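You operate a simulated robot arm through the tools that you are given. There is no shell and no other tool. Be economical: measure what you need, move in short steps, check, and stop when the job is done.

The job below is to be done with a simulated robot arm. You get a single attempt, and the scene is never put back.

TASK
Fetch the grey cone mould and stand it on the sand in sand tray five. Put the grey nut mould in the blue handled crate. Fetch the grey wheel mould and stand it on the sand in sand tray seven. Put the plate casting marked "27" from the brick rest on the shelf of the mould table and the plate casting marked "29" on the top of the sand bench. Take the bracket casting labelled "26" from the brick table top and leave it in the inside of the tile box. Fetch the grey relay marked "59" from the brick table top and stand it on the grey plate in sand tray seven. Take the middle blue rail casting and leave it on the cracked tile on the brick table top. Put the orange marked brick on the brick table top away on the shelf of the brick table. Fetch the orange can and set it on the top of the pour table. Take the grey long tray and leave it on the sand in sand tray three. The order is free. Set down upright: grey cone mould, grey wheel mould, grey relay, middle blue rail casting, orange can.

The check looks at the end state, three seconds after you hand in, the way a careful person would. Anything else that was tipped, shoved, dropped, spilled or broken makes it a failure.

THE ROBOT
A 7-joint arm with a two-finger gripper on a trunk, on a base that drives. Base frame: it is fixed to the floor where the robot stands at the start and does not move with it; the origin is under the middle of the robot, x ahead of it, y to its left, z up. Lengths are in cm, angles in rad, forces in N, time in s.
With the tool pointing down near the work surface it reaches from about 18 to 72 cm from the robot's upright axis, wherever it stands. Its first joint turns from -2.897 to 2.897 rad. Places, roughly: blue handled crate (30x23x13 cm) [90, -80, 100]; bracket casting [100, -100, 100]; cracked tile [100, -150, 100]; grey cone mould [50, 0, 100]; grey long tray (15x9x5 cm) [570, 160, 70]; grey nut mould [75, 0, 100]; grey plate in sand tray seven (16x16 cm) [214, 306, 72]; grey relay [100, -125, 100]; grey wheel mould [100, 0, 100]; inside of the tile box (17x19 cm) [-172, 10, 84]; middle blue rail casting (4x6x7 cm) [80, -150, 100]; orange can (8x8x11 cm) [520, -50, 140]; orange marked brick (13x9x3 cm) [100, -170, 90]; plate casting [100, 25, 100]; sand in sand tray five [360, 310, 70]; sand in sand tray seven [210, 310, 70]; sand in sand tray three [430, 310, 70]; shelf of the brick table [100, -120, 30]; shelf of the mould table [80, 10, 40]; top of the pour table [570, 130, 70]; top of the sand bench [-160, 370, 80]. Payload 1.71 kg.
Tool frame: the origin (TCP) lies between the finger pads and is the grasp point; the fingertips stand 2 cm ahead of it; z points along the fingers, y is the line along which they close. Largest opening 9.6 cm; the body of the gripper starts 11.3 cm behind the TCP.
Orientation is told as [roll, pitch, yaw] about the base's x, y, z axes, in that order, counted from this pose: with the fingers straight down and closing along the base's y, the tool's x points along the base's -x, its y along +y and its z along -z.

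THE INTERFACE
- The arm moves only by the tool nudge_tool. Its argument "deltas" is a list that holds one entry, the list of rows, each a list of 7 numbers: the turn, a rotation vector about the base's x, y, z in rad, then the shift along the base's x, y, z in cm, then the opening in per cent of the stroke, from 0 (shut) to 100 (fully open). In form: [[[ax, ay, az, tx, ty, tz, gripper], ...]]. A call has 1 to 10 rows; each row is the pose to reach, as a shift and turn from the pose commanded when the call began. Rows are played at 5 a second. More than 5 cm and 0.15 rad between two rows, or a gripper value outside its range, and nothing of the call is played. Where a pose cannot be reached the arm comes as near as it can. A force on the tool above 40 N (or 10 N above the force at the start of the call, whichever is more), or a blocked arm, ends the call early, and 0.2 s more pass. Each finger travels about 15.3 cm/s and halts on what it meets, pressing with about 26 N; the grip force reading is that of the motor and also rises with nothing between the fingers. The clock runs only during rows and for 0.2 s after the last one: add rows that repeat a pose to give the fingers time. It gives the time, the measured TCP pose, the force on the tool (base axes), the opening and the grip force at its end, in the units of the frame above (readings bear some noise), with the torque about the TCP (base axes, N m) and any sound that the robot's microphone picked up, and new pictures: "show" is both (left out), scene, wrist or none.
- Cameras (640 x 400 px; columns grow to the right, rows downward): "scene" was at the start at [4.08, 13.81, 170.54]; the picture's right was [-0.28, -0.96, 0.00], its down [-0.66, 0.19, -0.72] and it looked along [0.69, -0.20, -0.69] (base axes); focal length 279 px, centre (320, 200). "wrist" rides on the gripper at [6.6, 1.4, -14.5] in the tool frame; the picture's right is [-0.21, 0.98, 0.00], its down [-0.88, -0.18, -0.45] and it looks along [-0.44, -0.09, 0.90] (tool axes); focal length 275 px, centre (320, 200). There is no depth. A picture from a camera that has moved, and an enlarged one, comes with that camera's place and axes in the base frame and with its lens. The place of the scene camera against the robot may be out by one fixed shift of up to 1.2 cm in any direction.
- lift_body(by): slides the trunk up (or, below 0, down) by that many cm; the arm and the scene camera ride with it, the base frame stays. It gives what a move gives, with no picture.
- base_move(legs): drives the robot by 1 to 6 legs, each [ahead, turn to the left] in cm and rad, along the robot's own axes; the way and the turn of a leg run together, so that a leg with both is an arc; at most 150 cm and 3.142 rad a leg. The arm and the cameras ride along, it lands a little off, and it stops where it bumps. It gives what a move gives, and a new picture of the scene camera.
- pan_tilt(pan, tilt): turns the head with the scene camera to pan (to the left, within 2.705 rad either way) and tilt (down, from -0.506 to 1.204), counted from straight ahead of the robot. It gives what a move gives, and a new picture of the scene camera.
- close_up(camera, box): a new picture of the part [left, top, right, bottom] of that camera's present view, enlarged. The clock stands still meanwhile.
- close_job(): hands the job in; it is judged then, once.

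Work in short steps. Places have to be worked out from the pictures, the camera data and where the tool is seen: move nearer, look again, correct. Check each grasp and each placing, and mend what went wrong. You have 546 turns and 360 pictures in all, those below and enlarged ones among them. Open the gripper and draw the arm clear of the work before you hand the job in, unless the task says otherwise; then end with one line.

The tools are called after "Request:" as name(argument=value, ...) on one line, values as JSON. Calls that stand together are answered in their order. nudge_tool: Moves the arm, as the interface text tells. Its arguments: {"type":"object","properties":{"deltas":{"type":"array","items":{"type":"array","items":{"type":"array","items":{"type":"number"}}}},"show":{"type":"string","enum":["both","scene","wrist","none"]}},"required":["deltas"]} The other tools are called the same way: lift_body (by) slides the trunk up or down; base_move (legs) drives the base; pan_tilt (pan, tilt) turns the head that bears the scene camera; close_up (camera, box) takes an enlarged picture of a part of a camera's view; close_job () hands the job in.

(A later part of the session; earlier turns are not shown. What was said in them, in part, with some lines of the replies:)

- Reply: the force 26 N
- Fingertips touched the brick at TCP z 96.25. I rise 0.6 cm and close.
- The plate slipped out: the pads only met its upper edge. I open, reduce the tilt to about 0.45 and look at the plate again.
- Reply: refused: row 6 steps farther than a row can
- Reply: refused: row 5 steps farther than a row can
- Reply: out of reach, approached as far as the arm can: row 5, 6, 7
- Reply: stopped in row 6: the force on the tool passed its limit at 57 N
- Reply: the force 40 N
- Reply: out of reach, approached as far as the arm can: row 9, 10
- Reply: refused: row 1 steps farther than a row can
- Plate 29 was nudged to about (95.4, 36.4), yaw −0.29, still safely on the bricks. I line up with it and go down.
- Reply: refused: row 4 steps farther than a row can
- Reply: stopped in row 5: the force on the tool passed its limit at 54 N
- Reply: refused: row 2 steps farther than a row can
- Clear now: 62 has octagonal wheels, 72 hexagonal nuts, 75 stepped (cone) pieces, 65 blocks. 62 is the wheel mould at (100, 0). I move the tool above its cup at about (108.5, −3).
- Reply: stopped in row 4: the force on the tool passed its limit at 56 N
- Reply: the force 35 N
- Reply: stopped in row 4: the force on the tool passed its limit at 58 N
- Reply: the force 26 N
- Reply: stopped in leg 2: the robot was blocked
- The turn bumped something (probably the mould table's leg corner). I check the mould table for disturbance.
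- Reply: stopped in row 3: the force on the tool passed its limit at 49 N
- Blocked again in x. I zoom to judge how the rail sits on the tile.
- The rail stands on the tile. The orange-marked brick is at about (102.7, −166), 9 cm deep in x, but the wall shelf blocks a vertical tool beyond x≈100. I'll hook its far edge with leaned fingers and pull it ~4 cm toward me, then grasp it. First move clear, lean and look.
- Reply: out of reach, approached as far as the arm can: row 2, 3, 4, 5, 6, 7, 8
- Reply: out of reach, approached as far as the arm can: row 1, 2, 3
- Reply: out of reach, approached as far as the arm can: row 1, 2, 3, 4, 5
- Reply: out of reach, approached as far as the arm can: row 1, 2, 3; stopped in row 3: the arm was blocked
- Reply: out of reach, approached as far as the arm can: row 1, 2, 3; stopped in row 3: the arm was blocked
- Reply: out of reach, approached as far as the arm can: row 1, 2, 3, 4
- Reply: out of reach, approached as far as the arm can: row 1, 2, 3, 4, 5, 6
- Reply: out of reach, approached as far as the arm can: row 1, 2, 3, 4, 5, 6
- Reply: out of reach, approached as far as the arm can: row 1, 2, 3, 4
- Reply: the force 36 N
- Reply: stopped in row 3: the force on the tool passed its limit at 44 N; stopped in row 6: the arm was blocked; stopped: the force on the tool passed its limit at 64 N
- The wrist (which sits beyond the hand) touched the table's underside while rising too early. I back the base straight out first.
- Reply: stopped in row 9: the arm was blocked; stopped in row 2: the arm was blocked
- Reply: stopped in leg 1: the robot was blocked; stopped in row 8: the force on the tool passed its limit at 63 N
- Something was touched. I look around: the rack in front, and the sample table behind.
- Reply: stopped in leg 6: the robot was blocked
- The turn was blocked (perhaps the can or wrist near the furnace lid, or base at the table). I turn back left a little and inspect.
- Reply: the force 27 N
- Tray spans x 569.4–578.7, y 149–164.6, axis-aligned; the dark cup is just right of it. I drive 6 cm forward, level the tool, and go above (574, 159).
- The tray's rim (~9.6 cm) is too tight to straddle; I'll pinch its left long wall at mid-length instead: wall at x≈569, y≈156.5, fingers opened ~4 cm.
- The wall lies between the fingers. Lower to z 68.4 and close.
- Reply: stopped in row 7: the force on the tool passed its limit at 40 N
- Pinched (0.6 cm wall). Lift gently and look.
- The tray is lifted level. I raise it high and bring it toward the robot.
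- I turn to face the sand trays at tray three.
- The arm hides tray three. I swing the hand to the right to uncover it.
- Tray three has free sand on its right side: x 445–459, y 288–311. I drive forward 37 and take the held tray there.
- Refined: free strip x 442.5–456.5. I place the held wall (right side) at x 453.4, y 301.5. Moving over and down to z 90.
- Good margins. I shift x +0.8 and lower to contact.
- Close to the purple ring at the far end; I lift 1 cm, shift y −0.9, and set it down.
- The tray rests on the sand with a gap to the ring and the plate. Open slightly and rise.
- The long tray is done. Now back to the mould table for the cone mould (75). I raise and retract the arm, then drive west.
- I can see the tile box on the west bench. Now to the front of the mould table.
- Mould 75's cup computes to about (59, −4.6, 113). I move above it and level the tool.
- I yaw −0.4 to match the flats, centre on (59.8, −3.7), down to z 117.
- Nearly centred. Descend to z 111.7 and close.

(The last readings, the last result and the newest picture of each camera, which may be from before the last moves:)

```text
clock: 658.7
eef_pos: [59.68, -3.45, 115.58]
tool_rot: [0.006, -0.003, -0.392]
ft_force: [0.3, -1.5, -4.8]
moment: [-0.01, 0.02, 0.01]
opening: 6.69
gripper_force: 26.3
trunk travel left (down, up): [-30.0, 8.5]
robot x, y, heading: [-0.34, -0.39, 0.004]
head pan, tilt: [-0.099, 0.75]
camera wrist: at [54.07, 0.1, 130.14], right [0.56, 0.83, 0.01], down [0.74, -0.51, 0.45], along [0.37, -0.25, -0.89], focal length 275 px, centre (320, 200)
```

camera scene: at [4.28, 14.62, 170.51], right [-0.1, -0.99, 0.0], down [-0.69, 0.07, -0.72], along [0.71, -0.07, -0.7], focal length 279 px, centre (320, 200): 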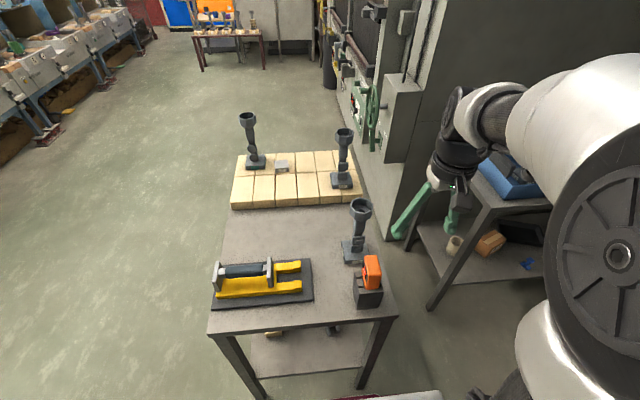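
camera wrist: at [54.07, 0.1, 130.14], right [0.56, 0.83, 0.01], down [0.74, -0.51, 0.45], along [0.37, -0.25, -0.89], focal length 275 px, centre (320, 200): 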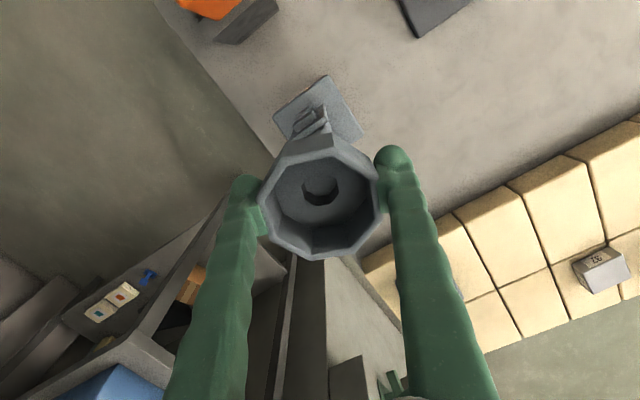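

Held. I raise it high, shift it left of the orange device, then back away.

Request:
nudge_tool(deltas=[[[0, 0, 0, 0, 0, 4.5, 0], [0, 0, 0, 0, 0, 9, 0], [0, 0, 0, 0, 0, 13.5, 0], [0, 0, 0, 0, 1, 18, 0], [0, 0, 0, 0, 4, 21, 0], [0, 0, 0, -1, 8, 22, 0], [0, 0, 0, -2, 12, 22, 0], [0, 0, 0, -3, 15, 22, 0]]], show="scene")

```text
clock: 660.5
eef_pos: [56.48, 11.57, 137.73]
tool_rot: [0.005, -0.005, -0.392]
ft_force: [-0.4, -0.5, -3.8]
moment: [-0.01, 0.02, 0.0]
opening: 6.72
gripper_force: 25.9
trunk travel left (down, up): [-30.0, 8.5]
robot x, y, heading: [-0.39, -0.69, -0.005]
head pan, tilt: [-0.099, 0.75]
camera scene: at [4.04, 14.66, 170.52], right [-0.1, -0.99, 0.0], down [-0.69, 0.07, -0.72], along [0.72, -0.07, -0.69], focal length 279 px, centre (320, 200)
```

scene: 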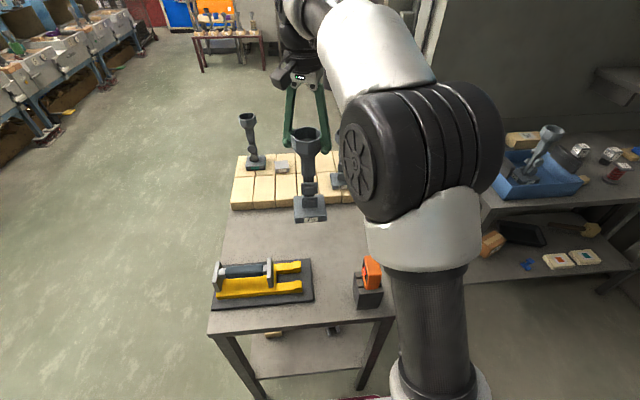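

Clear. Drive: back, around the table, and east to tray five.

Request:
base_move(legs=[[-30, 0], [0, 1.571], [76, 0], [0, -1.276], [150, 0], [150, 0]])

Request:
base_move(legs=[[113, 0]])

```text
clock: 690.0
eef_pos: [316.49, 175.51, 137.55]
tool_rot: [0.006, -0.004, -0.136]
ft_force: [0.6, -0.8, -4.3]
moment: [-0.05, 0.01, 0.0]
opening: 6.54
gripper_force: 26.2
trunk travel left (down, up): [-30.0, 8.5]
robot x, y, heading: [264.68, 149.21, 0.254]
head pan, tilt: [-0.099, 0.75]
camera scene: at [265.07, 165.35, 170.52], right [0.15, -0.99, 0.0], down [-0.69, -0.11, -0.72], along [0.71, 0.11, -0.69], focal length 279 px, centre (320, 200)
```

scene: 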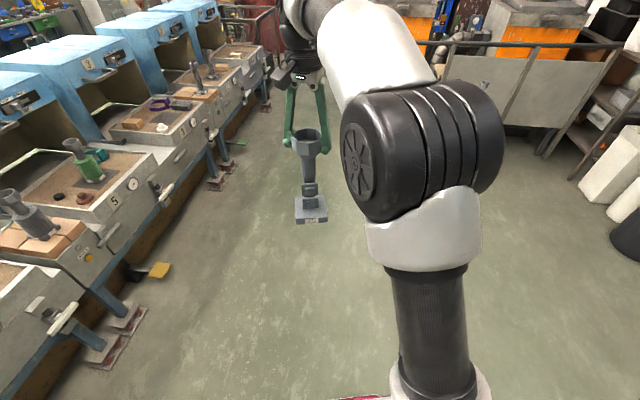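

```text
clock: 696.2
eef_pos: [424.51, 204.01, 138.52]
tool_rot: [0.009, -0.019, -0.131]
ft_force: [-0.3, 0.0, -4.3]
moment: [-0.01, 0.07, -0.03]
opening: 6.43
gripper_force: 26.2
trunk travel left (down, up): [-30.0, 8.5]
robot x, y, heading: [374.32, 178.2, 0.259]
head pan, tilt: [-0.099, 0.75]
camera scene: at [375.11, 194.29, 170.52], right [0.16, -0.99, 0.0], down [-0.69, -0.11, -0.72], along [0.71, 0.11, -0.69], focal length 279 px, centre (320, 200)
```

scene: 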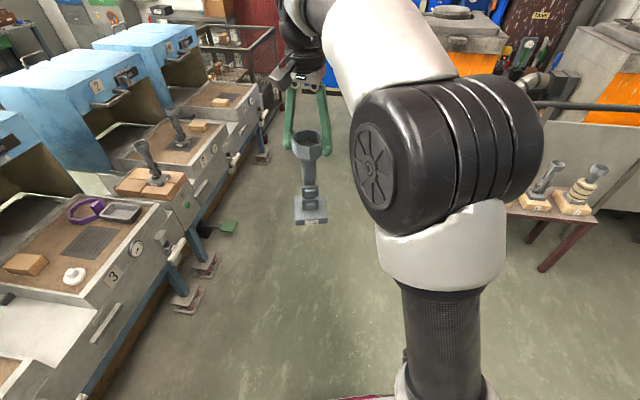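

Turn to face tray five and move closer.

Request:
base_move(legs=[[0, 1.312], [42, 0]])

Request:
nudge_tool(deltas=[[[0, 0, 0, 4, 0, 0, 0], [0, 0, 0, 8, 0, 0, 0], [0, 0, 0, 12, 0, 0, 0], [0, 0, 0, 16, -0.5, 0, 0], [0, 0, 0, 20, -1, 0, 0], [0, 0, 0, 24, -1.5, 0, 0], [0, 0, 0, 28, -2, 0, 0], [0, 0, 0, 32, -3, 0, 0]]], show="both")

```text
clock: 702.8
eef_pos: [362.8, 273.22, 139.23]
tool_rot: [0.017, -0.029, 1.175]
ft_force: [0.1, 0.6, -4.6]
moment: [-0.08, -0.01, 0.0]
opening: 6.35
gripper_force: 25.3
trunk travel left (down, up): [-30.0, 8.5]
robot x, y, heading: [374.24, 220.45, 1.563]
head pan, tilt: [-0.099, 0.75]
camera scene: at [359.13, 226.19, 170.52], right [0.99, -0.1, 0.0], down [-0.07, -0.69, -0.72], along [0.08, 0.71, -0.69], focal length 279 px, centre (320, 200)
```

scene: 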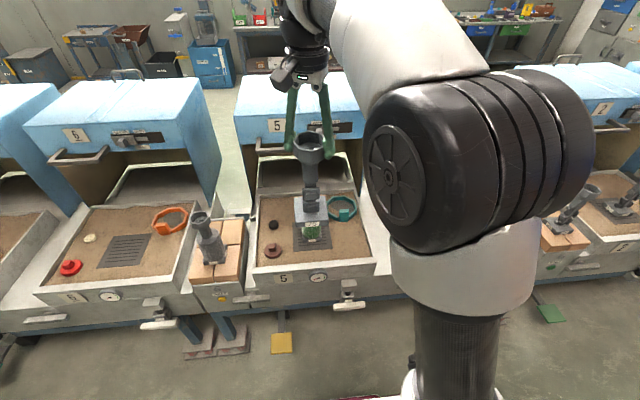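

```text
clock: 704.6
eef_pos: [394.99, 267.91, 140.34]
tool_rot: [0.023, -0.046, 1.174]
ft_force: [0.9, 0.5, -4.3]
moment: [-0.07, -0.01, 0.01]
opening: 6.28
gripper_force: 26.0
trunk travel left (down, up): [-30.0, 8.5]
robot x, y, heading: [374.71, 220.16, 1.572]
head pan, tilt: [-0.099, 0.75]
camera scene: at [359.31, 225.96, 170.54], right [0.99, -0.11, 0.0], down [-0.07, -0.69, -0.72], along [0.08, 0.72, -0.69], focal length 279 px, centre (320, 200)
camera wrist: at [391.35, 261.46, 154.64], right [-0.82, 0.57, 0.03], down [0.51, 0.71, 0.48], along [0.25, 0.41, -0.88], focal length 275 px, centre (320, 200)
```

scene: 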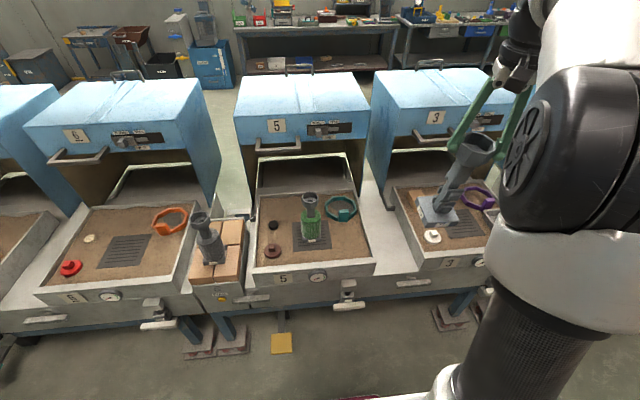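
wrist: 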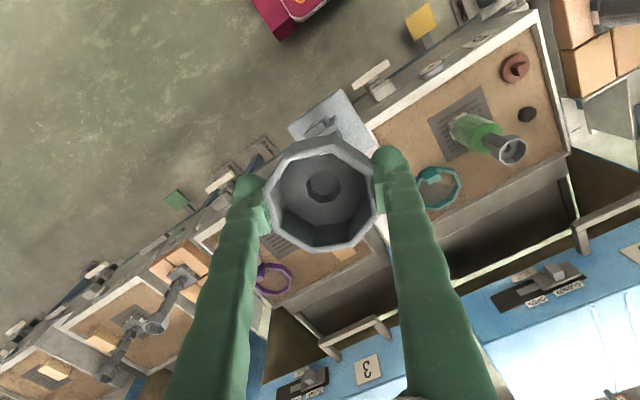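

Free sand in tray five: around (380.2, 301), right of the plate. I drive forward 18 and move over it.

Request:
base_move(legs=[[18, 0]])

Request:
nudge_tool(deltas=[[[-0.02, 0.008, 0, -3, 3, 0, 0], [-0.04, 0.016, 0, -6, 6, 0, 0], [-0.04, 0.016, 0, -9, 9, 0, 0], [-0.04, 0.016, 0, -12, 12, 0, 0], [-0.04, 0.016, 0, -14.8, 15, 0, 0], [-0.04, 0.016, 0, -14.8, 16, -3, 0], [-0.04, 0.016, 0, -14.8, 16, -7, 0], [-0.04, 0.016, 0, -14.8, 16, -11, 0]]], show="both")

```text
clock: 706.2
eef_pos: [395.07, 283.53, 140.88]
tool_rot: [0.027, -0.06, 1.173]
ft_force: [0.4, -0.3, -2.8]
moment: [-0.08, 0.02, -0.01]
opening: 6.29
gripper_force: 25.7
trunk travel left (down, up): [-30.0, 8.5]
robot x, y, heading: [374.89, 237.95, 1.565]
head pan, tilt: [-0.099, 0.75]
camera scene: at [359.27, 237.5, 170.63], right [0.99, -0.11, 0.0], down [-0.07, -0.66, -0.75], along [0.08, 0.74, -0.66], focal length 279 px, centre (320, 200)
```

scene: 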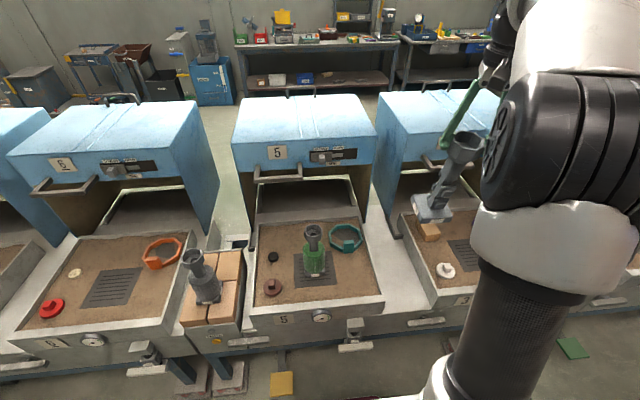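

```text
clock: 708.0
eef_pos: [380.19, 303.5, 128.98]
tool_rot: [0.017, 0.007, 1.173]
ft_force: [0.2, 0.7, -3.2]
moment: [0.01, -0.01, 0.01]
opening: 6.3
gripper_force: 25.7
out of reach, approached as far as the arm can: row 5
trunk travel left (down, up): [-30.0, 8.5]
robot x, y, heading: [374.57, 237.82, 1.569]
head pan, tilt: [-0.099, 0.75]
camera scene: at [359.27, 243.09, 170.55], right [0.99, -0.11, 0.0], down [-0.07, -0.69, -0.72], along [0.08, 0.72, -0.69], focal length 279 px, centre (320, 200)
camera wrist: at [376.73, 297.88, 143.55], right [-0.82, 0.57, 0.02], down [0.52, 0.74, 0.44], along [0.24, 0.37, -0.9], focal length 275 px, centre (320, 200)
```

scene: 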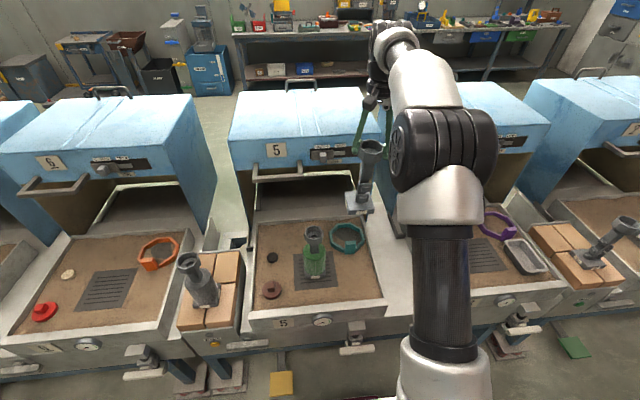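
wrist: 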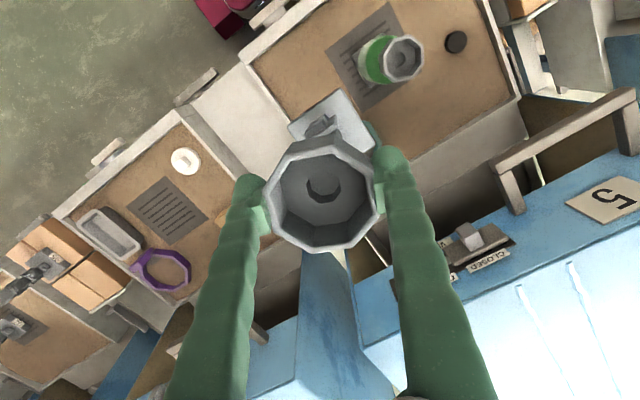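

Target (380.6, 300). I correct y −3.4 and descend to z 98.

Request:
nudge_tool(deltas=[[[0, 0, 0, 0.2, -1.7, -2, 0], [0, 0, 0, 0.4, -3.4, -5, 0], [0, 0, 0, 0.4, -3.4, -9.5, 0], [0, 0, 0, 0.4, -3.4, -14, 0], [0, 0, 0, 0.4, -3.4, -18.5, 0], [0, 0, 0, 0.4, -3.4, -23, 0], [0, 0, 0, 0.4, -3.4, -27, 0], [0, 0, 0, 0.4, -3.4, -30, 0]]], show="both")

```text
clock: 709.8
eef_pos: [380.86, 299.33, 98.93]
tool_rot: [0.018, 0.004, 1.173]
ft_force: [-0.4, 0.3, -4.3]
moment: [-0.06, 0.0, 0.02]
opening: 6.29
gripper_force: 26.5
trunk travel left (down, up): [-30.0, 8.5]
robot x, y, heading: [374.58, 237.96, 1.566]
head pan, tilt: [-0.099, 0.75]
camera scene: at [359.27, 243.99, 170.52], right [0.99, -0.11, 0.0], down [-0.07, -0.69, -0.72], along [0.08, 0.72, -0.69], focal length 279 px, centre (320, 200)
camera wrist: at [377.29, 293.78, 113.6], right [-0.82, 0.57, 0.02], down [0.52, 0.73, 0.44], along [0.24, 0.37, -0.9], focal length 275 px, centre (320, 200)
```

scene: 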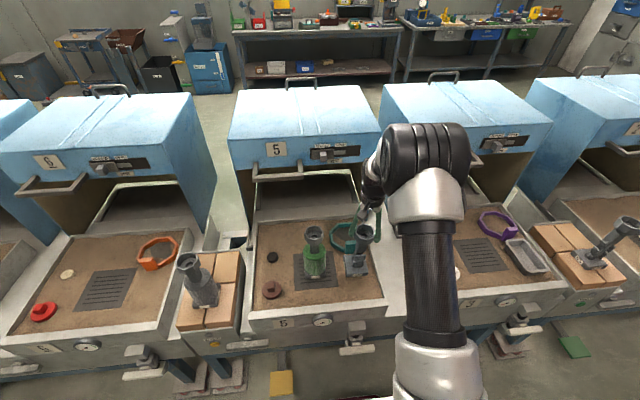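
wrist: 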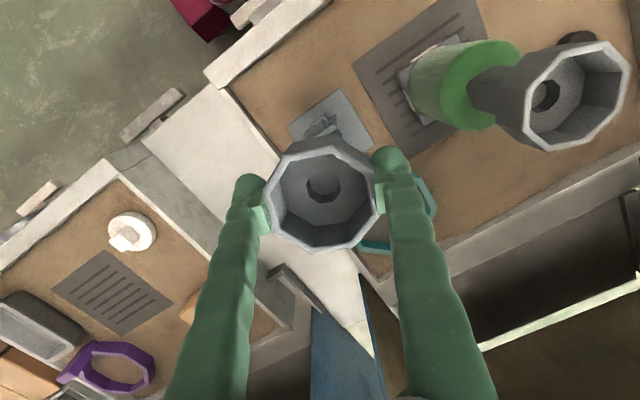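

Base over clear sand. Slow lowering.

Request:
nudge_tool(deltas=[[[0, 0, 0, 0, 0, -1.5, 0], [0, 0, 0, 0, 0, -2.5, 0], [0, 0, 0, 0, 0, -3, 0], [0, 0, 0, 0, 0, -3.3, 0], [0, 0, 0, 0, 0, -3.6, 0], [0, 0, 0, 0, 0, -3.9, 0], [0, 0, 0, 0, 0, -4.2, 0], [0, 0, 0, 0, 0, -4.5, 0], [0, 0, 0, 0, 0, -4.8, 0]]], show="none")

```text
clock: 711.8
eef_pos: [380.53, 299.6, 94.69]
tool_rot: [0.023, -0.008, 1.174]
ft_force: [-5.9, 4.9, 34.8]
moment: [0.32, -0.08, 0.06]
opening: 6.27
gripper_force: 26.2
trunk travel left (down, up): [-30.0, 8.5]
robot x, y, heading: [374.92, 238.27, 1.567]
head pan, tilt: [-0.099, 0.75]
```

Flat contact (small moments). Ease and open.

Request:
nudge_tool(deltas=[[[0, 0, 0, 0, 0, 0.4, 0], [0, 0, 0, 0, 0, 0.4, 72], [0, 0, 0, 0, 0, 0.4, 85], [0, 0, 0, 0, 0, 0.4, 100], [0, 0, 0, 0, 0, 0.4, 100], [0, 0, 0, 0, 0, 3, 100], [0, 0, 0, 0, 0, 7.5, 100], [0, 0, 0, 0, 0, 12, 100]]], show="both")

```text
clock: 713.6
eef_pos: [380.51, 299.54, 106.04]
tool_rot: [0.019, 0.006, 1.172]
ft_force: [-1.0, -0.7, 0.6]
moment: [0.02, 0.02, -0.01]
opening: 9.6
gripper_force: 0.0
trunk travel left (down, up): [-30.0, 8.5]
robot x, y, heading: [374.84, 237.94, 1.56]
head pan, tilt: [-0.099, 0.75]
camera scene: at [359.26, 243.86, 170.53], right [0.99, -0.11, 0.0], down [-0.07, -0.69, -0.72], along [0.08, 0.72, -0.69], focal length 279 px, centre (320, 200)
camera wrist: at [376.99, 293.84, 120.73], right [-0.82, 0.57, 0.02], down [0.52, 0.73, 0.44], along [0.24, 0.37, -0.9], focal length 275 px, centre (320, 200)
```

scene: 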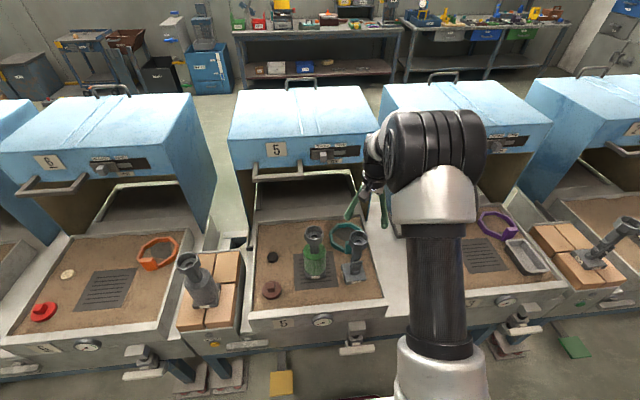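
wrist: 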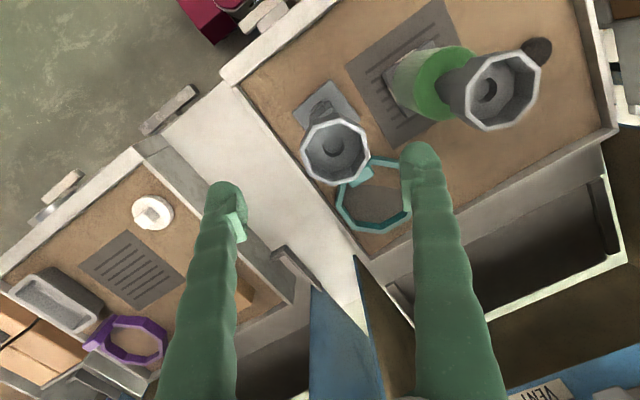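

Quick zoom check of the cone mould's standing.

Request:
close_up(camera="wrist", box=[270, 50, 430, 200])

Request:
close_up(camera="scene", box=[300, 210, 400, 310])

```text
2.67 times, centred on (350, 125) of wrist
camera zoom: at [376.99, 293.84, 120.73], right [-0.82, 0.57, 0.02], down [0.52, 0.73, 0.44], along [0.24, 0.37, -0.9], focal length 734 px, centre (240, 400)
```

zoom: 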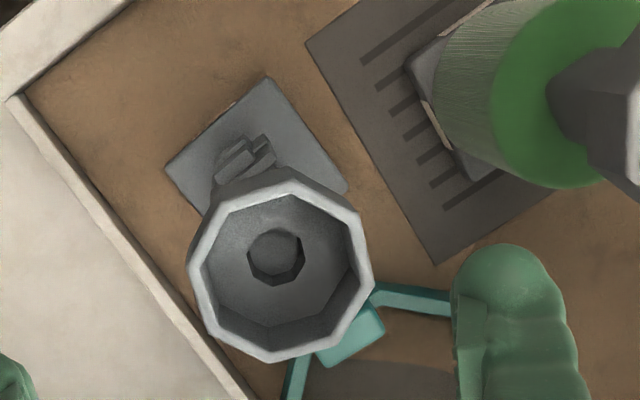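

```text
4.00 times, centred on (350, 260) of scene
camera zoom: at [359.26, 243.86, 170.53], right [0.99, -0.11, 0.0], down [-0.07, -0.69, -0.72], along [0.08, 0.72, -0.69], focal length 1117 px, centre (200, -40)
```

zoom: 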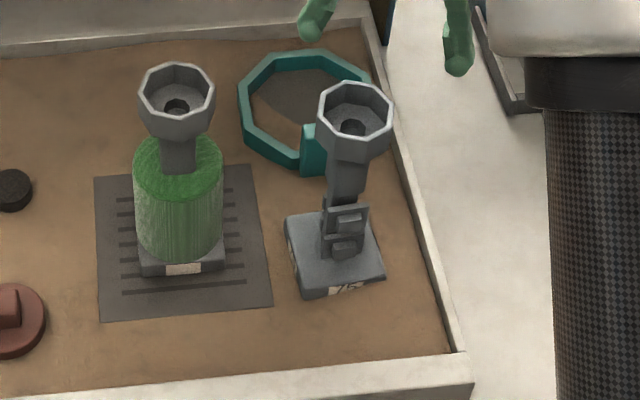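

Cone mould stands well on the sand. Last: bracket 26. I retract and drive back to the brick table.

Request:
nudge_tool(deltas=[[[0, 0, 0, 0, 0, 4.5, 100], [0, 0, 0, 0, 0, 9, 100], [0, 0, 0, 0, 0, 13.5, 100], [0, 0, 0, 0, -3, 17, 100], [0, 0, 0, 0, -7.5, 18.5, 100], [0, 0, 0, 0, -12, 19.5, 100], [0, 0, 0, 0, -16.5, 20.5, 100], [0, 0, 0, 0, -21, 20.5, 100]]], show="none")

Request:
base_move(legs=[[-42, 0], [0, 1.883], [150, 0], [150, 0], [124, 0], [0, 1.269]])

```text
clock: 715.4
eef_pos: [380.98, 278.15, 126.62]
tool_rot: [0.018, 0.001, 1.173]
ft_force: [-0.5, 0.3, -0.3]
moment: [0.04, 0.0, 0.0]
opening: 9.6
gripper_force: 0.0
trunk travel left (down, up): [-30.0, 8.5]
robot x, y, heading: [374.93, 238.25, 1.561]
head pan, tilt: [-0.099, 0.75]
```

```text
clock: 748.8
eef_pos: [-39.46, 31.03, 126.56]
tool_rot: [0.019, 0.003, -1.953]
ft_force: [0.8, -0.2, 0.2]
moment: [0.02, 0.0, 0.01]
opening: 9.62
gripper_force: 0.1
trunk travel left (down, up): [-30.0, 8.5]
robot x, y, heading: [-33.96, 71.56, -1.56]
head pan, tilt: [-0.099, 0.75]
camera scene: at [-20.13, 67.09, 170.52], right [-1.0, 0.09, 0.0], down [0.06, 0.69, -0.72], along [-0.07, -0.72, -0.69], focal length 279 px, centre (320, 200)
```

scene: 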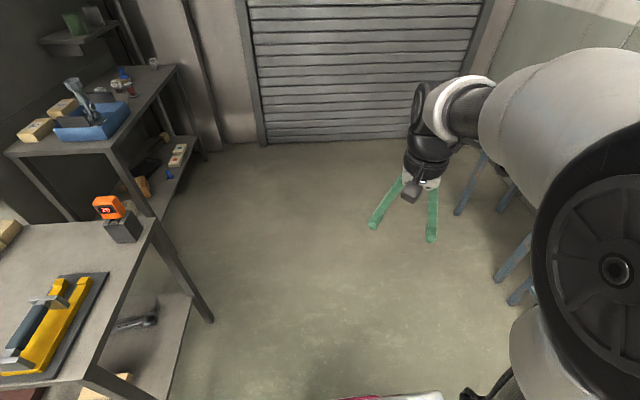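

Request:
base_move(legs=[[150, 0], [14, 0], [0, 1.56], [63, 0]])

Request:
pan_tilt(pan=0.1, tilt=0.75)

```text
clock: 765.4
eef_pos: [73.17, -92.55, 127.23]
tool_rot: [0.026, -0.008, -0.359]
ft_force: [1.0, -0.4, -0.7]
moment: [0.02, 0.02, -0.01]
opening: 9.63
gripper_force: 0.1
trunk travel left (down, up): [-30.0, 8.5]
robot x, y, heading: [34.56, -88.12, 0.038]
head pan, tilt: [-0.099, 0.75]
camera scene: at [38.43, -72.51, 170.52], right [-0.06, -1.0, 0.0], down [-0.69, 0.04, -0.72], along [0.72, -0.05, -0.69], focal length 279 px, centre (320, 200)
```

scene: 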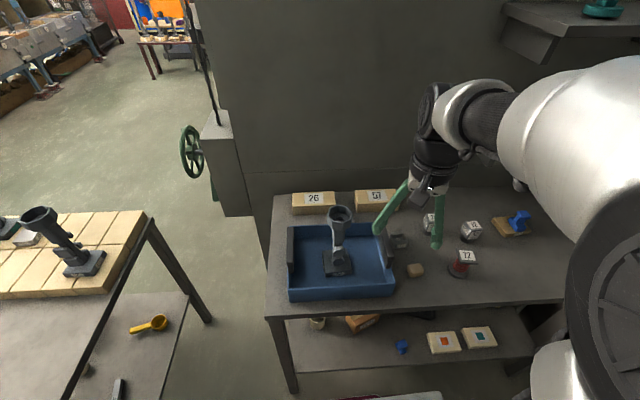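

```text
clock: 766.1
eef_pos: [71.69, -92.52, 127.58]
tool_rot: [0.028, -0.019, -0.358]
ft_force: [0.3, 0.6, -0.6]
moment: [0.01, 0.07, -0.01]
opening: 9.6
gripper_force: 0.0
trunk travel left (down, up): [-30.0, 8.5]
robot x, y, heading: [34.41, -87.71, 0.034]
head pan, tilt: [0.099, 0.75]
camera scene: at [38.75, -70.85, 170.5], right [0.13, -0.99, 0.0], down [-0.69, -0.09, -0.72], along [0.71, 0.1, -0.7], focal length 279 px, centre (320, 200)
```

scene: 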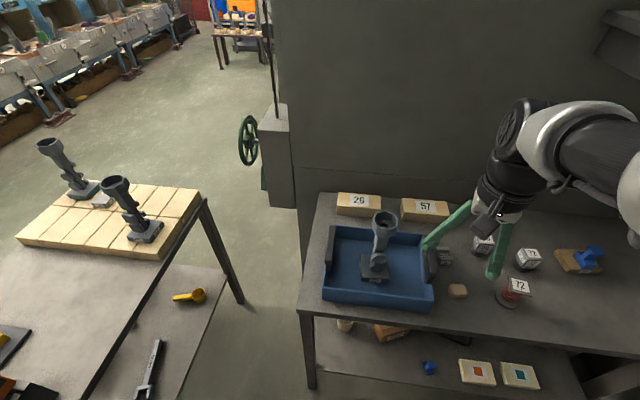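

I move the tool over the bracket area with yaw 0 and look.

Request:
nudge_tool(deltas=[[[-0.008, 0.005, 0.09, 4, 0.6, 0.5, 100], [-0.015, 0.01, 0.18, 8, 1.2, 1, 100], [-0.022, 0.015, 0.27, 12, 1.8, 1.5, 100], [-0.028, 0.019, 0.358, 16, 2.4, 1.5, 100], [-0.028, 0.019, 0.358, 20, 3, 1.5, 100], [-0.028, 0.019, 0.358, 24, 3.6, 1.5, 100], [-0.028, 0.019, 0.358, 28, 4.2, 1.5, 100], [-0.028, 0.019, 0.358, 28, 4.2, 1.5, 100]]], show="both")

```text
clock: 767.9
eef_pos: [98.99, -88.29, 129.36]
tool_rot: [0.001, -0.012, 0.001]
ft_force: [-0.9, 0.1, -0.3]
moment: [0.02, -0.06, -0.02]
opening: 9.61
gripper_force: 0.0
trunk travel left (down, up): [-30.0, 8.5]
robot x, y, heading: [34.56, -87.78, 0.043]
head pan, tilt: [0.099, 0.75]
camera scene: at [38.05, -70.88, 170.54], right [0.14, -0.99, 0.0], down [-0.69, -0.09, -0.72], along [0.71, 0.1, -0.69], focal length 279 px, centre (320, 200)
camera wrist: at [92.29, -87.05, 143.87], right [0.21, 0.98, 0.0], down [0.87, -0.18, 0.45], along [0.45, -0.09, -0.89], focal length 275 px, centre (320, 200)
```

scene: 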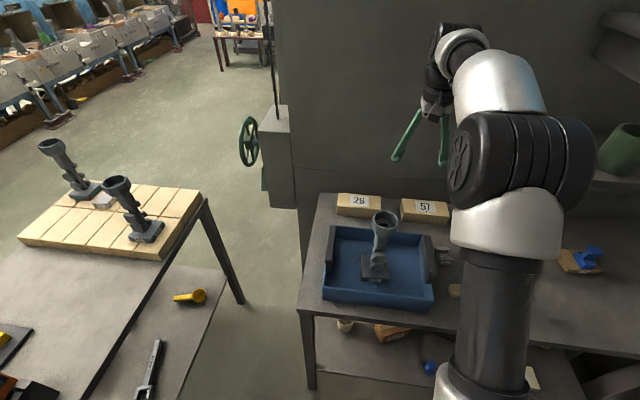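
wrist: 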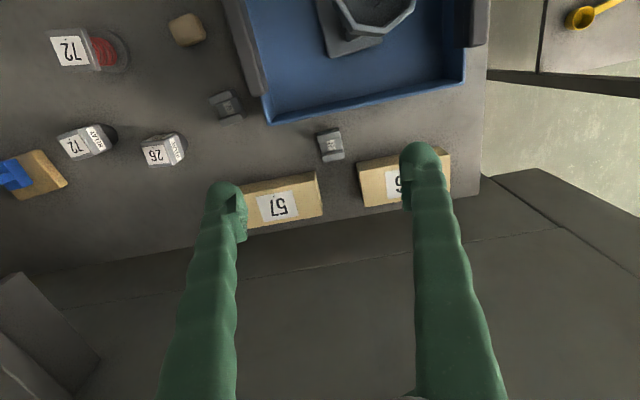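

Request:
close_up(camera="wrist", box=[285, 105, 385, 185])

```text
5.00 times, centred on (335, 145) of wrist
camera zoom: at [92.29, -87.05, 143.87], right [0.21, 0.98, 0.0], down [0.87, -0.18, 0.45], along [0.45, -0.09, -0.89], focal length 1376 px, centre (245, 475)
```

zoom: 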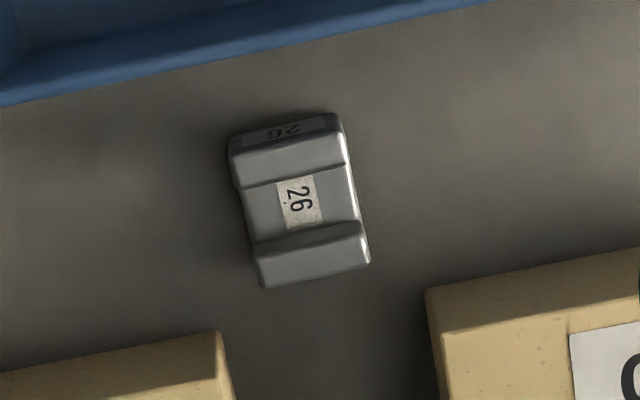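

Bracket 26 is axis-aligned, 4.2 cm wide in y, centre (106.9, −87.8). I lean the tool slightly (−0.15), go to (105, −87.8) and down to z 101.

Request:
nudge_tool(deltas=[[[0, -0.07, 0, 2, 0.2, -3, 100], [0, -0.14, 0, 4, 0.4, -6, 85], [0, -0.14, 0, 6, 0.5, -10, 75], [0, -0.14, 0, 6, 0.5, -14.5, 75], [0, -0.14, 0, 6, 0.5, -19, 75], [0, -0.14, 0, 6, 0.5, -23.5, 75], [0, -0.14, 0, 6, 0.5, -28, 75], [0, -0.14, 0, 6, 0.5, -28, 75]]], show="wrist")

```text
clock: 769.7
eef_pos: [105.08, -87.87, 101.25]
tool_rot: [0.0, -0.149, 0.0]
ft_force: [0.6, 0.9, -0.2]
moment: [0.0, -0.05, -0.01]
opening: 7.2
gripper_force: 0.0
trunk travel left (down, up): [-30.0, 8.5]
robot x, y, heading: [34.69, -87.7, 0.035]
head pan, tilt: [0.099, 0.75]
camera wrist: at [96.46, -86.59, 114.66], right [0.2, 0.98, 0.03], down [0.8, -0.18, 0.57], along [0.56, -0.09, -0.82], focal length 275 px, centre (320, 200)
```

wrist: 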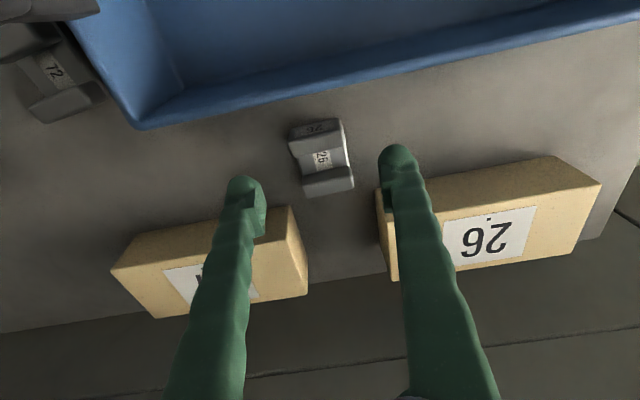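

Aligned. Descend to just touching the table.

Request:
nudge_tool(deltas=[[[0, 0, 0, 0.2, 0, -3, 75], [0, 0, 0, 0.3, 0, -5, 75], [0, 0, 0, 0.3, 0, -6, 75], [0, 0, 0, 0.3, 0, -6.4, 75], [0, 0, 0, 0.3, 0, -6.8, 75]]], show="wrist")

```text
clock: 770.9
eef_pos: [105.47, -87.86, 94.87]
tool_rot: [0.0, -0.158, 0.0]
ft_force: [-4.4, -1.2, 23.2]
moment: [-0.07, 0.13, 0.01]
opening: 7.24
gripper_force: 0.2
trunk travel left (down, up): [-30.0, 8.5]
robot x, y, heading: [34.17, -87.94, 0.038]
head pan, tilt: [0.099, 0.75]
camera wrist: at [96.72, -86.58, 108.22], right [0.2, 0.98, 0.03], down [0.8, -0.18, 0.58], along [0.57, -0.09, -0.82], focal length 275 px, centre (320, 200)
```

wrist: 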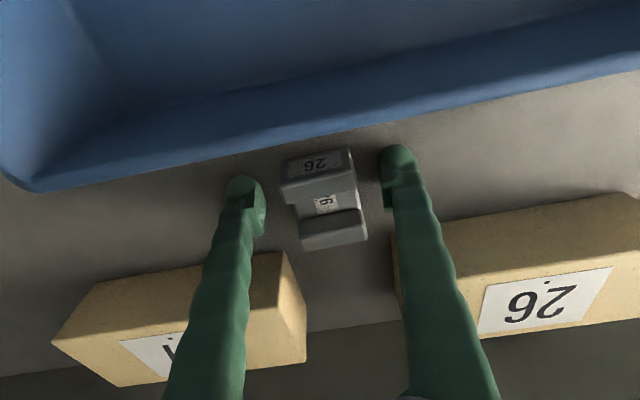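

Touching. I rise 0.4, advance 0.6, close and lift.

Request:
nudge_tool(deltas=[[[0, 0, 0, 0.3, 0, 0.5, 75], [0, 0, 0, 0.6, 0, 0.4, 55], [0, 0, 0, 0.6, 0, 0.4, 35], [0, 0, 0, 0.6, 0, 0.4, 0], [0, 0, 0, 0.6, 0, 0.4, 0], [0, 0, 0, 0.6, 0, 1.4, 0], [0, 0, 0, 0.6, 0, 4, 0], [0, 0, 0, 0.6, 0, 7, 0]]], show="wrist")

```text
clock: 772.7
eef_pos: [105.88, -87.98, 101.2]
tool_rot: [0.0, -0.15, 0.0]
ft_force: [-0.3, -0.1, -2.0]
moment: [0.0, -0.01, 0.01]
opening: 4.13
gripper_force: 25.4
trunk travel left (down, up): [-30.0, 8.5]
robot x, y, heading: [34.65, -87.9, 0.035]
head pan, tilt: [0.099, 0.75]
camera wrist: at [97.29, -86.61, 114.74], right [0.2, 0.98, 0.03], down [0.8, -0.18, 0.57], along [0.56, -0.09, -0.82], focal length 275 px, centre (320, 200)
```

wrist: 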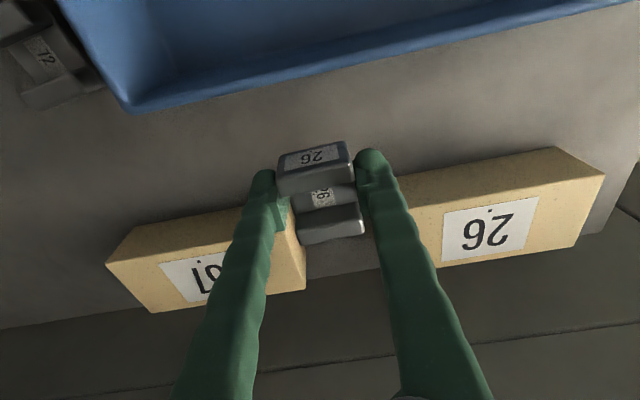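

Bracket held (4.1 cm). I raise it, straighten the tool and retract.

Request:
nudge_tool(deltas=[[[0, 0, 0, 0, 0, 4.5, 0], [0, 0, 0, 0, 0, 9, 0], [0, 0, 0, 0, 0, 13.5, 0], [0, 0, 0, 0, 0, 18, 0], [0, 0, 0, 0, 0, 22.5, 0], [0, 0.04, 0, -2, 0, 26, 0], [0, 0.08, 0, -6, 0, 28, 0], [0, 0.12, 0, -10.5, 0, 28, 0], [0, 0.15, 0, -15, 0, 28, 0], [0, 0.15, 0, -19.5, 0, 28, 0]]], show="none")

Request:
nudge_tool(deltas=[[[0, 0, 0, -4.5, 0, 0, 0], [0, 0, 0, -9, 0, 0, 0], [0, 0, 0, -12, 0, 0, 0]]], show="none")

Request:
base_move(legs=[[-40, 0], [0, 2.0], [111, 0], [0, 1.1], [25, 0]])

Request:
pan_tilt(pan=0.1, tilt=0.75)

```text
clock: 774.9
eef_pos: [86.26, -87.88, 129.36]
tool_rot: [0.001, -0.001, -0.001]
ft_force: [-0.4, -0.9, -0.6]
moment: [0.01, -0.05, -0.01]
opening: 4.15
gripper_force: 26.4
trunk travel left (down, up): [-30.0, 8.5]
robot x, y, heading: [34.63, -87.81, 0.036]
head pan, tilt: [0.099, 0.75]
```

```text
clock: 775.7
eef_pos: [74.21, -87.9, 129.58]
tool_rot: [0.001, -0.003, -0.001]
ft_force: [-1.0, -0.3, -1.3]
moment: [-0.05, -0.12, 0.0]
opening: 4.15
gripper_force: 26.3
trunk travel left (down, up): [-30.0, 8.5]
robot x, y, heading: [34.88, -88.16, 0.039]
head pan, tilt: [0.099, 0.75]
```

```text
clock: 794.6
eef_pos: [-118.79, 14.43, 129.91]
tool_rot: [0.002, -0.011, 3.076]
ft_force: [-0.3, 0.8, -0.9]
moment: [0.01, -0.1, 0.02]
opening: 4.13
gripper_force: 26.3
trunk travel left (down, up): [-30.0, 8.5]
robot x, y, heading: [-80.41, 11.36, 3.109]
head pan, tilt: [0.099, 0.75]
camera scene: at [-83.74, -3.88, 170.59], right [-0.07, 1.0, 0.0], down [0.68, 0.04, -0.73], along [-0.73, -0.05, -0.68], focal length 279 px, centre (320, 200)
```

scene: 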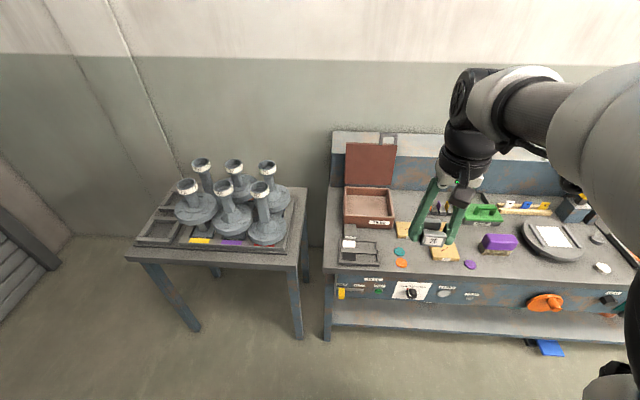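

```text
clock: 795.2
eef_pos: [-120.49, 14.48, 129.44]
tool_rot: [-0.001, 0.004, 3.078]
ft_force: [0.0, 0.3, -1.1]
moment: [0.02, 0.0, 0.0]
opening: 4.14
gripper_force: 25.7
trunk travel left (down, up): [-30.0, 8.5]
robot x, y, heading: [-80.18, 11.81, 3.112]
head pan, tilt: [0.099, 0.75]
camera scene: at [-87.03, -3.79, 170.52], right [-0.07, 1.0, 0.0], down [0.69, 0.04, -0.72], along [-0.72, -0.05, -0.7], focal length 279 px, centre (320, 200)
```

scene: 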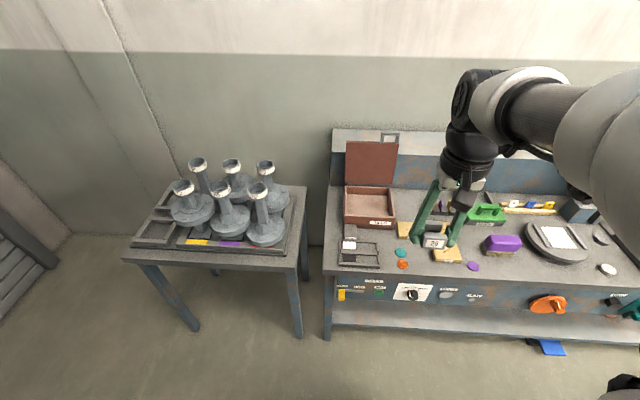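

The tile box interior is centred at about (−173, 11.7). I drive forward 24 and bring the bracket over it with a slight lean.

Request:
base_move(legs=[[24, 0]])

Request:
nudge_tool(deltas=[[[0, 0.06, 0, -4, -0.3, 0, 0], [0, 0.12, 0, -8, -0.6, 0, 0], [0, 0.18, 0, -12, -1, 0, 0], [0, 0.24, 0, -16, -1.4, -2, 0], [0, 0.3, 0, -20, -1.8, -4, 0], [0, 0.3, 0, -23, -2, -7, 0], [0, 0.3, 0, -24, -2, -11, 0], [0, 0.3, 0, -24, -2, -15, 0]]], show="both")

```text
clock: 797.0
eef_pos: [-141.4, 15.01, 130.33]
tool_rot: [0.003, -0.02, 3.075]
ft_force: [-0.7, 0.1, -0.9]
moment: [0.0, -0.09, -0.03]
opening: 4.12
gripper_force: 26.3
trunk travel left (down, up): [-30.0, 8.5]
robot x, y, heading: [-104.63, 12.37, 3.107]
head pan, tilt: [0.099, 0.75]
camera scene: at [-107.42, -3.1, 170.59], right [-0.07, 1.0, 0.0], down [0.68, 0.04, -0.73], along [-0.73, -0.05, -0.68], focal length 279 px, centre (320, 200)
```

scene: 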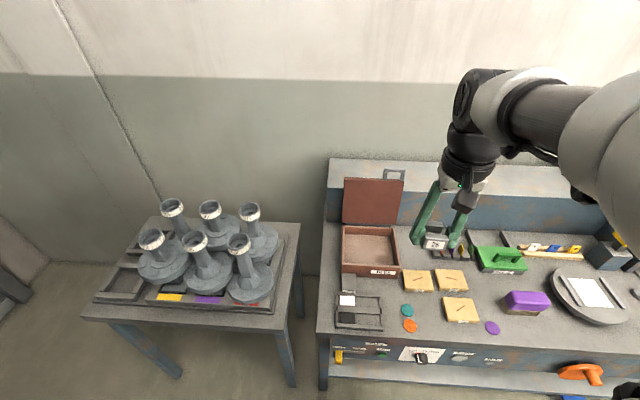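

```text
clock: 798.8
eef_pos: [-166.03, 13.3, 115.12]
tool_rot: [0.02, -0.318, 3.072]
ft_force: [0.7, 1.3, -1.0]
moment: [-0.02, 0.03, -0.02]
opening: 4.09
gripper_force: 26.2
trunk travel left (down, up): [-30.0, 8.5]
robot x, y, heading: [-104.79, 12.63, 3.104]
head pan, tilt: [0.099, 0.75]
camera scene: at [-110.79, -2.98, 170.51], right [-0.07, 1.0, 0.0], down [0.69, 0.04, -0.72], along [-0.72, -0.05, -0.7], focal length 279 px, centre (320, 200)
camera wrist: at [-155.42, 11.37, 127.06], right [-0.26, -0.96, 0.08], down [-0.68, 0.24, 0.69], along [-0.69, 0.12, -0.72], focal length 275 px, centre (320, 200)
```

scene: 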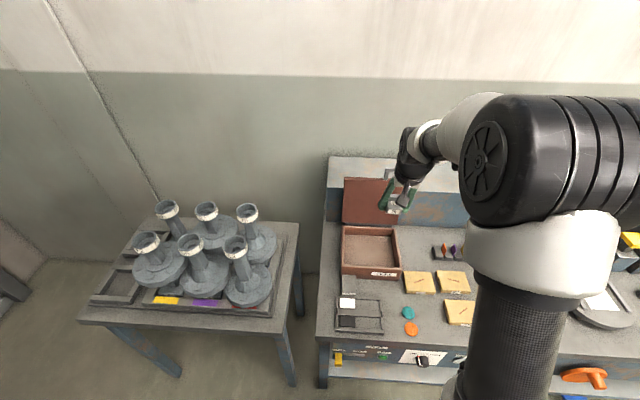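
wrist: 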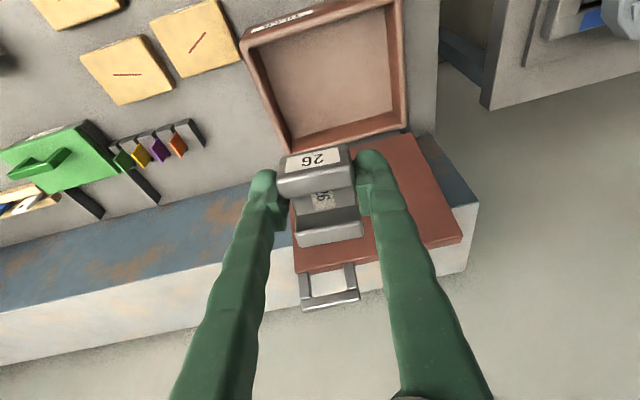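

Box centre ≈ (−173, 10.5). I move over it and lower.

Request:
nudge_tool(deltas=[[[0, 0, 0, -2.5, -1.2, -2, 0], [0, 0, 0, -5, -2.5, -4, 0], [0, 0, 0, -5, -2.5, -8, 0], [0, 0, 0, -5, -2.5, -12, 0], [0, 0, 0, -5, -2.5, -16, 0], [0, 0, 0, -5, -2.5, -19, 0], [0, 0, 0, -5, -2.5, -19, 0]]], show="both")

```text
clock: 800.4
eef_pos: [-170.93, 10.54, 96.24]
tool_rot: [0.021, -0.317, 3.07]
ft_force: [-0.2, -0.4, -1.0]
moment: [-0.01, 0.01, 0.02]
opening: 4.15
gripper_force: 26.0
trunk travel left (down, up): [-30.0, 8.5]
robot x, y, heading: [-104.29, 12.68, 3.111]
head pan, tilt: [0.099, 0.75]
camera scene: at [-110.65, -2.99, 170.53], right [-0.07, 1.0, 0.0], down [0.69, 0.04, -0.72], along [-0.72, -0.05, -0.69], focal length 279 px, centre (320, 200)
camera wrist: at [-160.25, 8.65, 108.05], right [-0.26, -0.96, 0.08], down [-0.68, 0.24, 0.69], along [-0.69, 0.12, -0.72], focal length 275 px, centre (320, 200)
```

scene: 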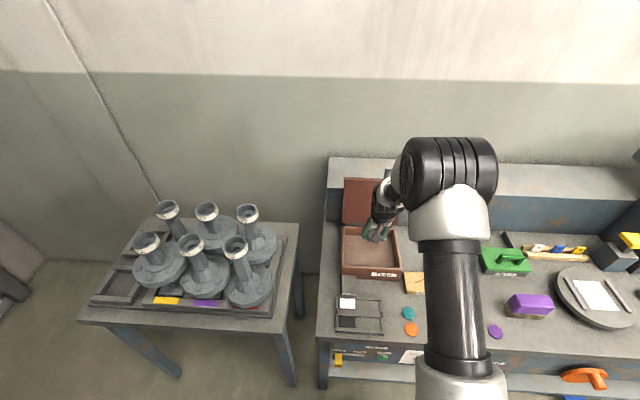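
wrist: 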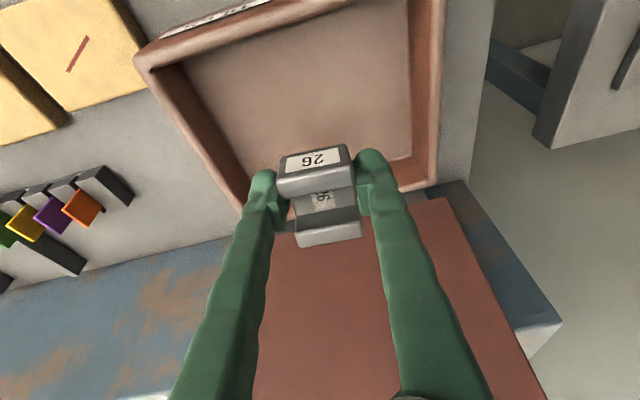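

The landing point is mid-box. Lower to contact.

Request:
nudge_tool(deltas=[[[0, -0.05, 0, 0, 0, -3, 0], [0, -0.1, 0, 0, 0, -5, 0], [0, -0.1, 0, 0, 0, -6, 0], [0, -0.1, 0, 0, 0, -6.6, 0], [0, -0.1, 0, 0, 0, -7.2, 0], [0, -0.1, 0, 0, 0, -7.8, 0], [0, -0.1, 0, 0, 0, -8.4, 0], [0, -0.1, 0, 0, 0, -9, 0]]], show="none")

```text
clock: 802.2
eef_pos: [-170.94, 10.68, 87.05]
tool_rot: [0.014, -0.219, 3.075]
ft_force: [-0.4, 0.1, -1.6]
moment: [0.03, -0.01, 0.03]
opening: 4.16
gripper_force: 26.5
trunk travel left (down, up): [-30.0, 8.5]
robot x, y, heading: [-104.34, 12.76, 3.112]
head pan, tilt: [0.099, 0.75]
```

Request:
nudge_tool(deltas=[[[0, 0, 0, 0, 0, -0.4, 0], [0, 0, 0, 0, 0, -0.8, 0], [0, 0, 0, 0, 0, -1.2, 0], [0, 0, 0, 0, 0, -1.6, 0], [0, 0, 0, 0, 0, -2, 0], [0, 0, 0, 0, 0, -2.4, 0], [0, 0, 0, 0, 0, -2.8, 0]]], show="wrist")

```text
clock: 803.8
eef_pos: [-169.83, 10.43, 85.94]
tool_rot: [0.016, -0.239, 3.073]
ft_force: [0.1, 0.3, -1.6]
moment: [0.0, -0.02, -0.02]
opening: 4.15
gripper_force: 25.8
trunk travel left (down, up): [-30.0, 8.5]
robot x, y, heading: [-104.43, 12.6, 3.11]
head pan, tilt: [0.099, 0.75]
stopped in row 7: the force on the tool passed its limit at 45 N (the readings are from after the stop); the commanded pose is now the measured one
camera wrist: at [-160.07, 8.57, 98.57], right [-0.26, -0.96, 0.06], down [-0.73, 0.24, 0.64], along [-0.63, 0.12, -0.77], focal length 275 px, centre (320, 200)
```

wrist: 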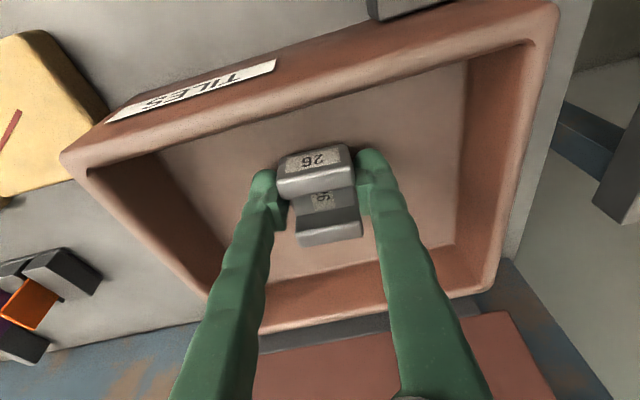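

It's the TILES box; contact just below. Lower 0.9 and release, then rise.

Request:
nudge_tool(deltas=[[[0, 0, 0, 0, 0, -0.4, 0], [0, 0, 0, 0, 0, -0.9, 0], [0, 0, 0, 0, 0, -0.9, 52], [0, 0, 0, 0, 0, -0.9, 65], [0, 0, 0, 0, 0, -0.9, 65], [0, 0, 0, 0.5, 0, 3, 65], [0, 0, 0, 1.5, 0, 7, 65], [0, 0, 0, 2.5, 0, 11, 65], [0, 0, 0, 4, 0, 15, 65], [0, 0, 0, 6, 0, 19, 65]]], show="both")

```text
clock: 806.0
eef_pos: [-163.74, 10.56, 105.19]
tool_rot: [0.017, -0.239, 3.073]
ft_force: [-0.5, -0.3, -0.1]
moment: [0.01, 0.05, -0.02]
opening: 6.26
gripper_force: 0.0
trunk travel left (down, up): [-30.0, 8.5]
robot x, y, heading: [-104.31, 12.31, 3.11]
head pan, tilt: [0.099, 0.75]
camera scene: at [-110.45, -3.01, 170.54], right [-0.07, 1.0, 0.0], down [0.69, 0.04, -0.72], along [-0.72, -0.05, -0.69], focal length 279 px, centre (320, 200)
camera wrist: at [-153.99, 8.6, 117.75], right [-0.26, -0.96, 0.06], down [-0.73, 0.24, 0.64], along [-0.63, 0.12, -0.77], focal length 275 px, centre (320, 200)
```

scene: 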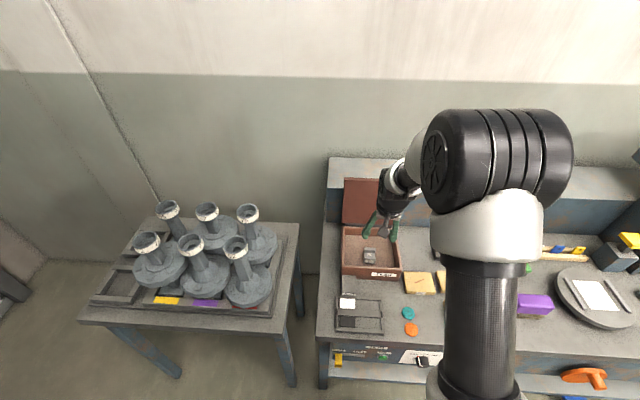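
wrist: 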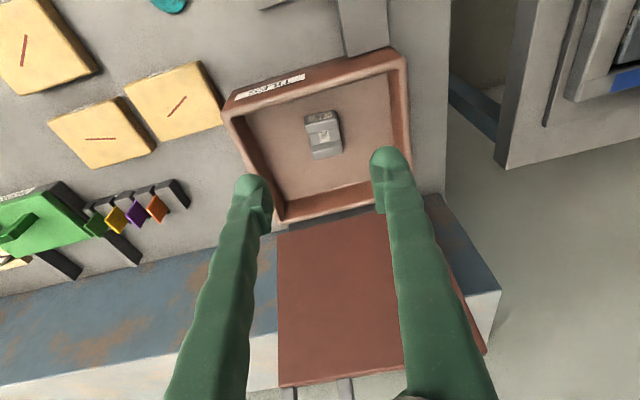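

The bracket lies in the tile box. I draw the arm clear and back away from the bench.

Request:
nudge_tool(deltas=[[[0, -0.08, 0, 2, 0, 4, 65], [0, -0.16, 0, 5, 0, 7.5, 65], [0, -0.22, 0, 9, 0, 10, 65], [0, -0.22, 0, 13, 0, 12, 80], [0, -0.22, 0, 17, 0, 14, 100]]], show="none")

Request:
base_move(legs=[[-45, 0]])

```text
clock: 807.2
eef_pos: [-146.91, 10.36, 119.14]
tool_rot: [0.0, -0.021, 3.077]
ft_force: [0.6, 0.1, 0.7]
moment: [-0.01, 0.04, 0.0]
opening: 9.61
gripper_force: 0.0
trunk travel left (down, up): [-30.0, 8.5]
robot x, y, heading: [-104.51, 12.33, 3.105]
head pan, tilt: [0.099, 0.75]
```

```text
clock: 810.1
eef_pos: [-101.75, 8.95, 119.04]
tool_rot: [0.001, -0.021, 3.075]
ft_force: [0.5, -0.9, 1.0]
moment: [-0.01, 0.02, 0.0]
opening: 9.61
gripper_force: 0.0
trunk travel left (down, up): [-30.0, 8.5]
robot x, y, heading: [-59.19, 11.04, 3.105]
head pan, tilt: [0.099, 0.75]
camera scene: at [-65.2, -4.54, 170.53], right [-0.06, 1.0, 0.0], down [0.69, 0.04, -0.72], along [-0.72, -0.05, -0.69], focal length 279 px, centre (320, 200)
```

scene: 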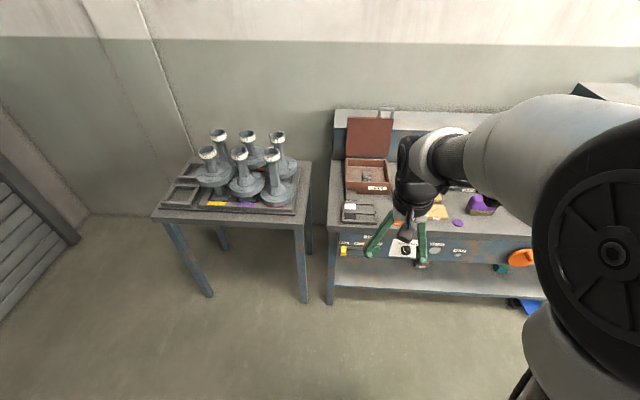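

All items are placed, the gripper is open and the arm is clear; I hand the job in.

Request:
close_job()

```text
The job is handed in.
```

I placed all eleven items and handed the job in. I identified the wheel and cone moulds by pattern shape and your rough positions, because they carry only numbers: wheel is 62, cone is 75, nut is 72. There were some light bumps along the way, and nothing I looked at afterwards had tipped or shifted.
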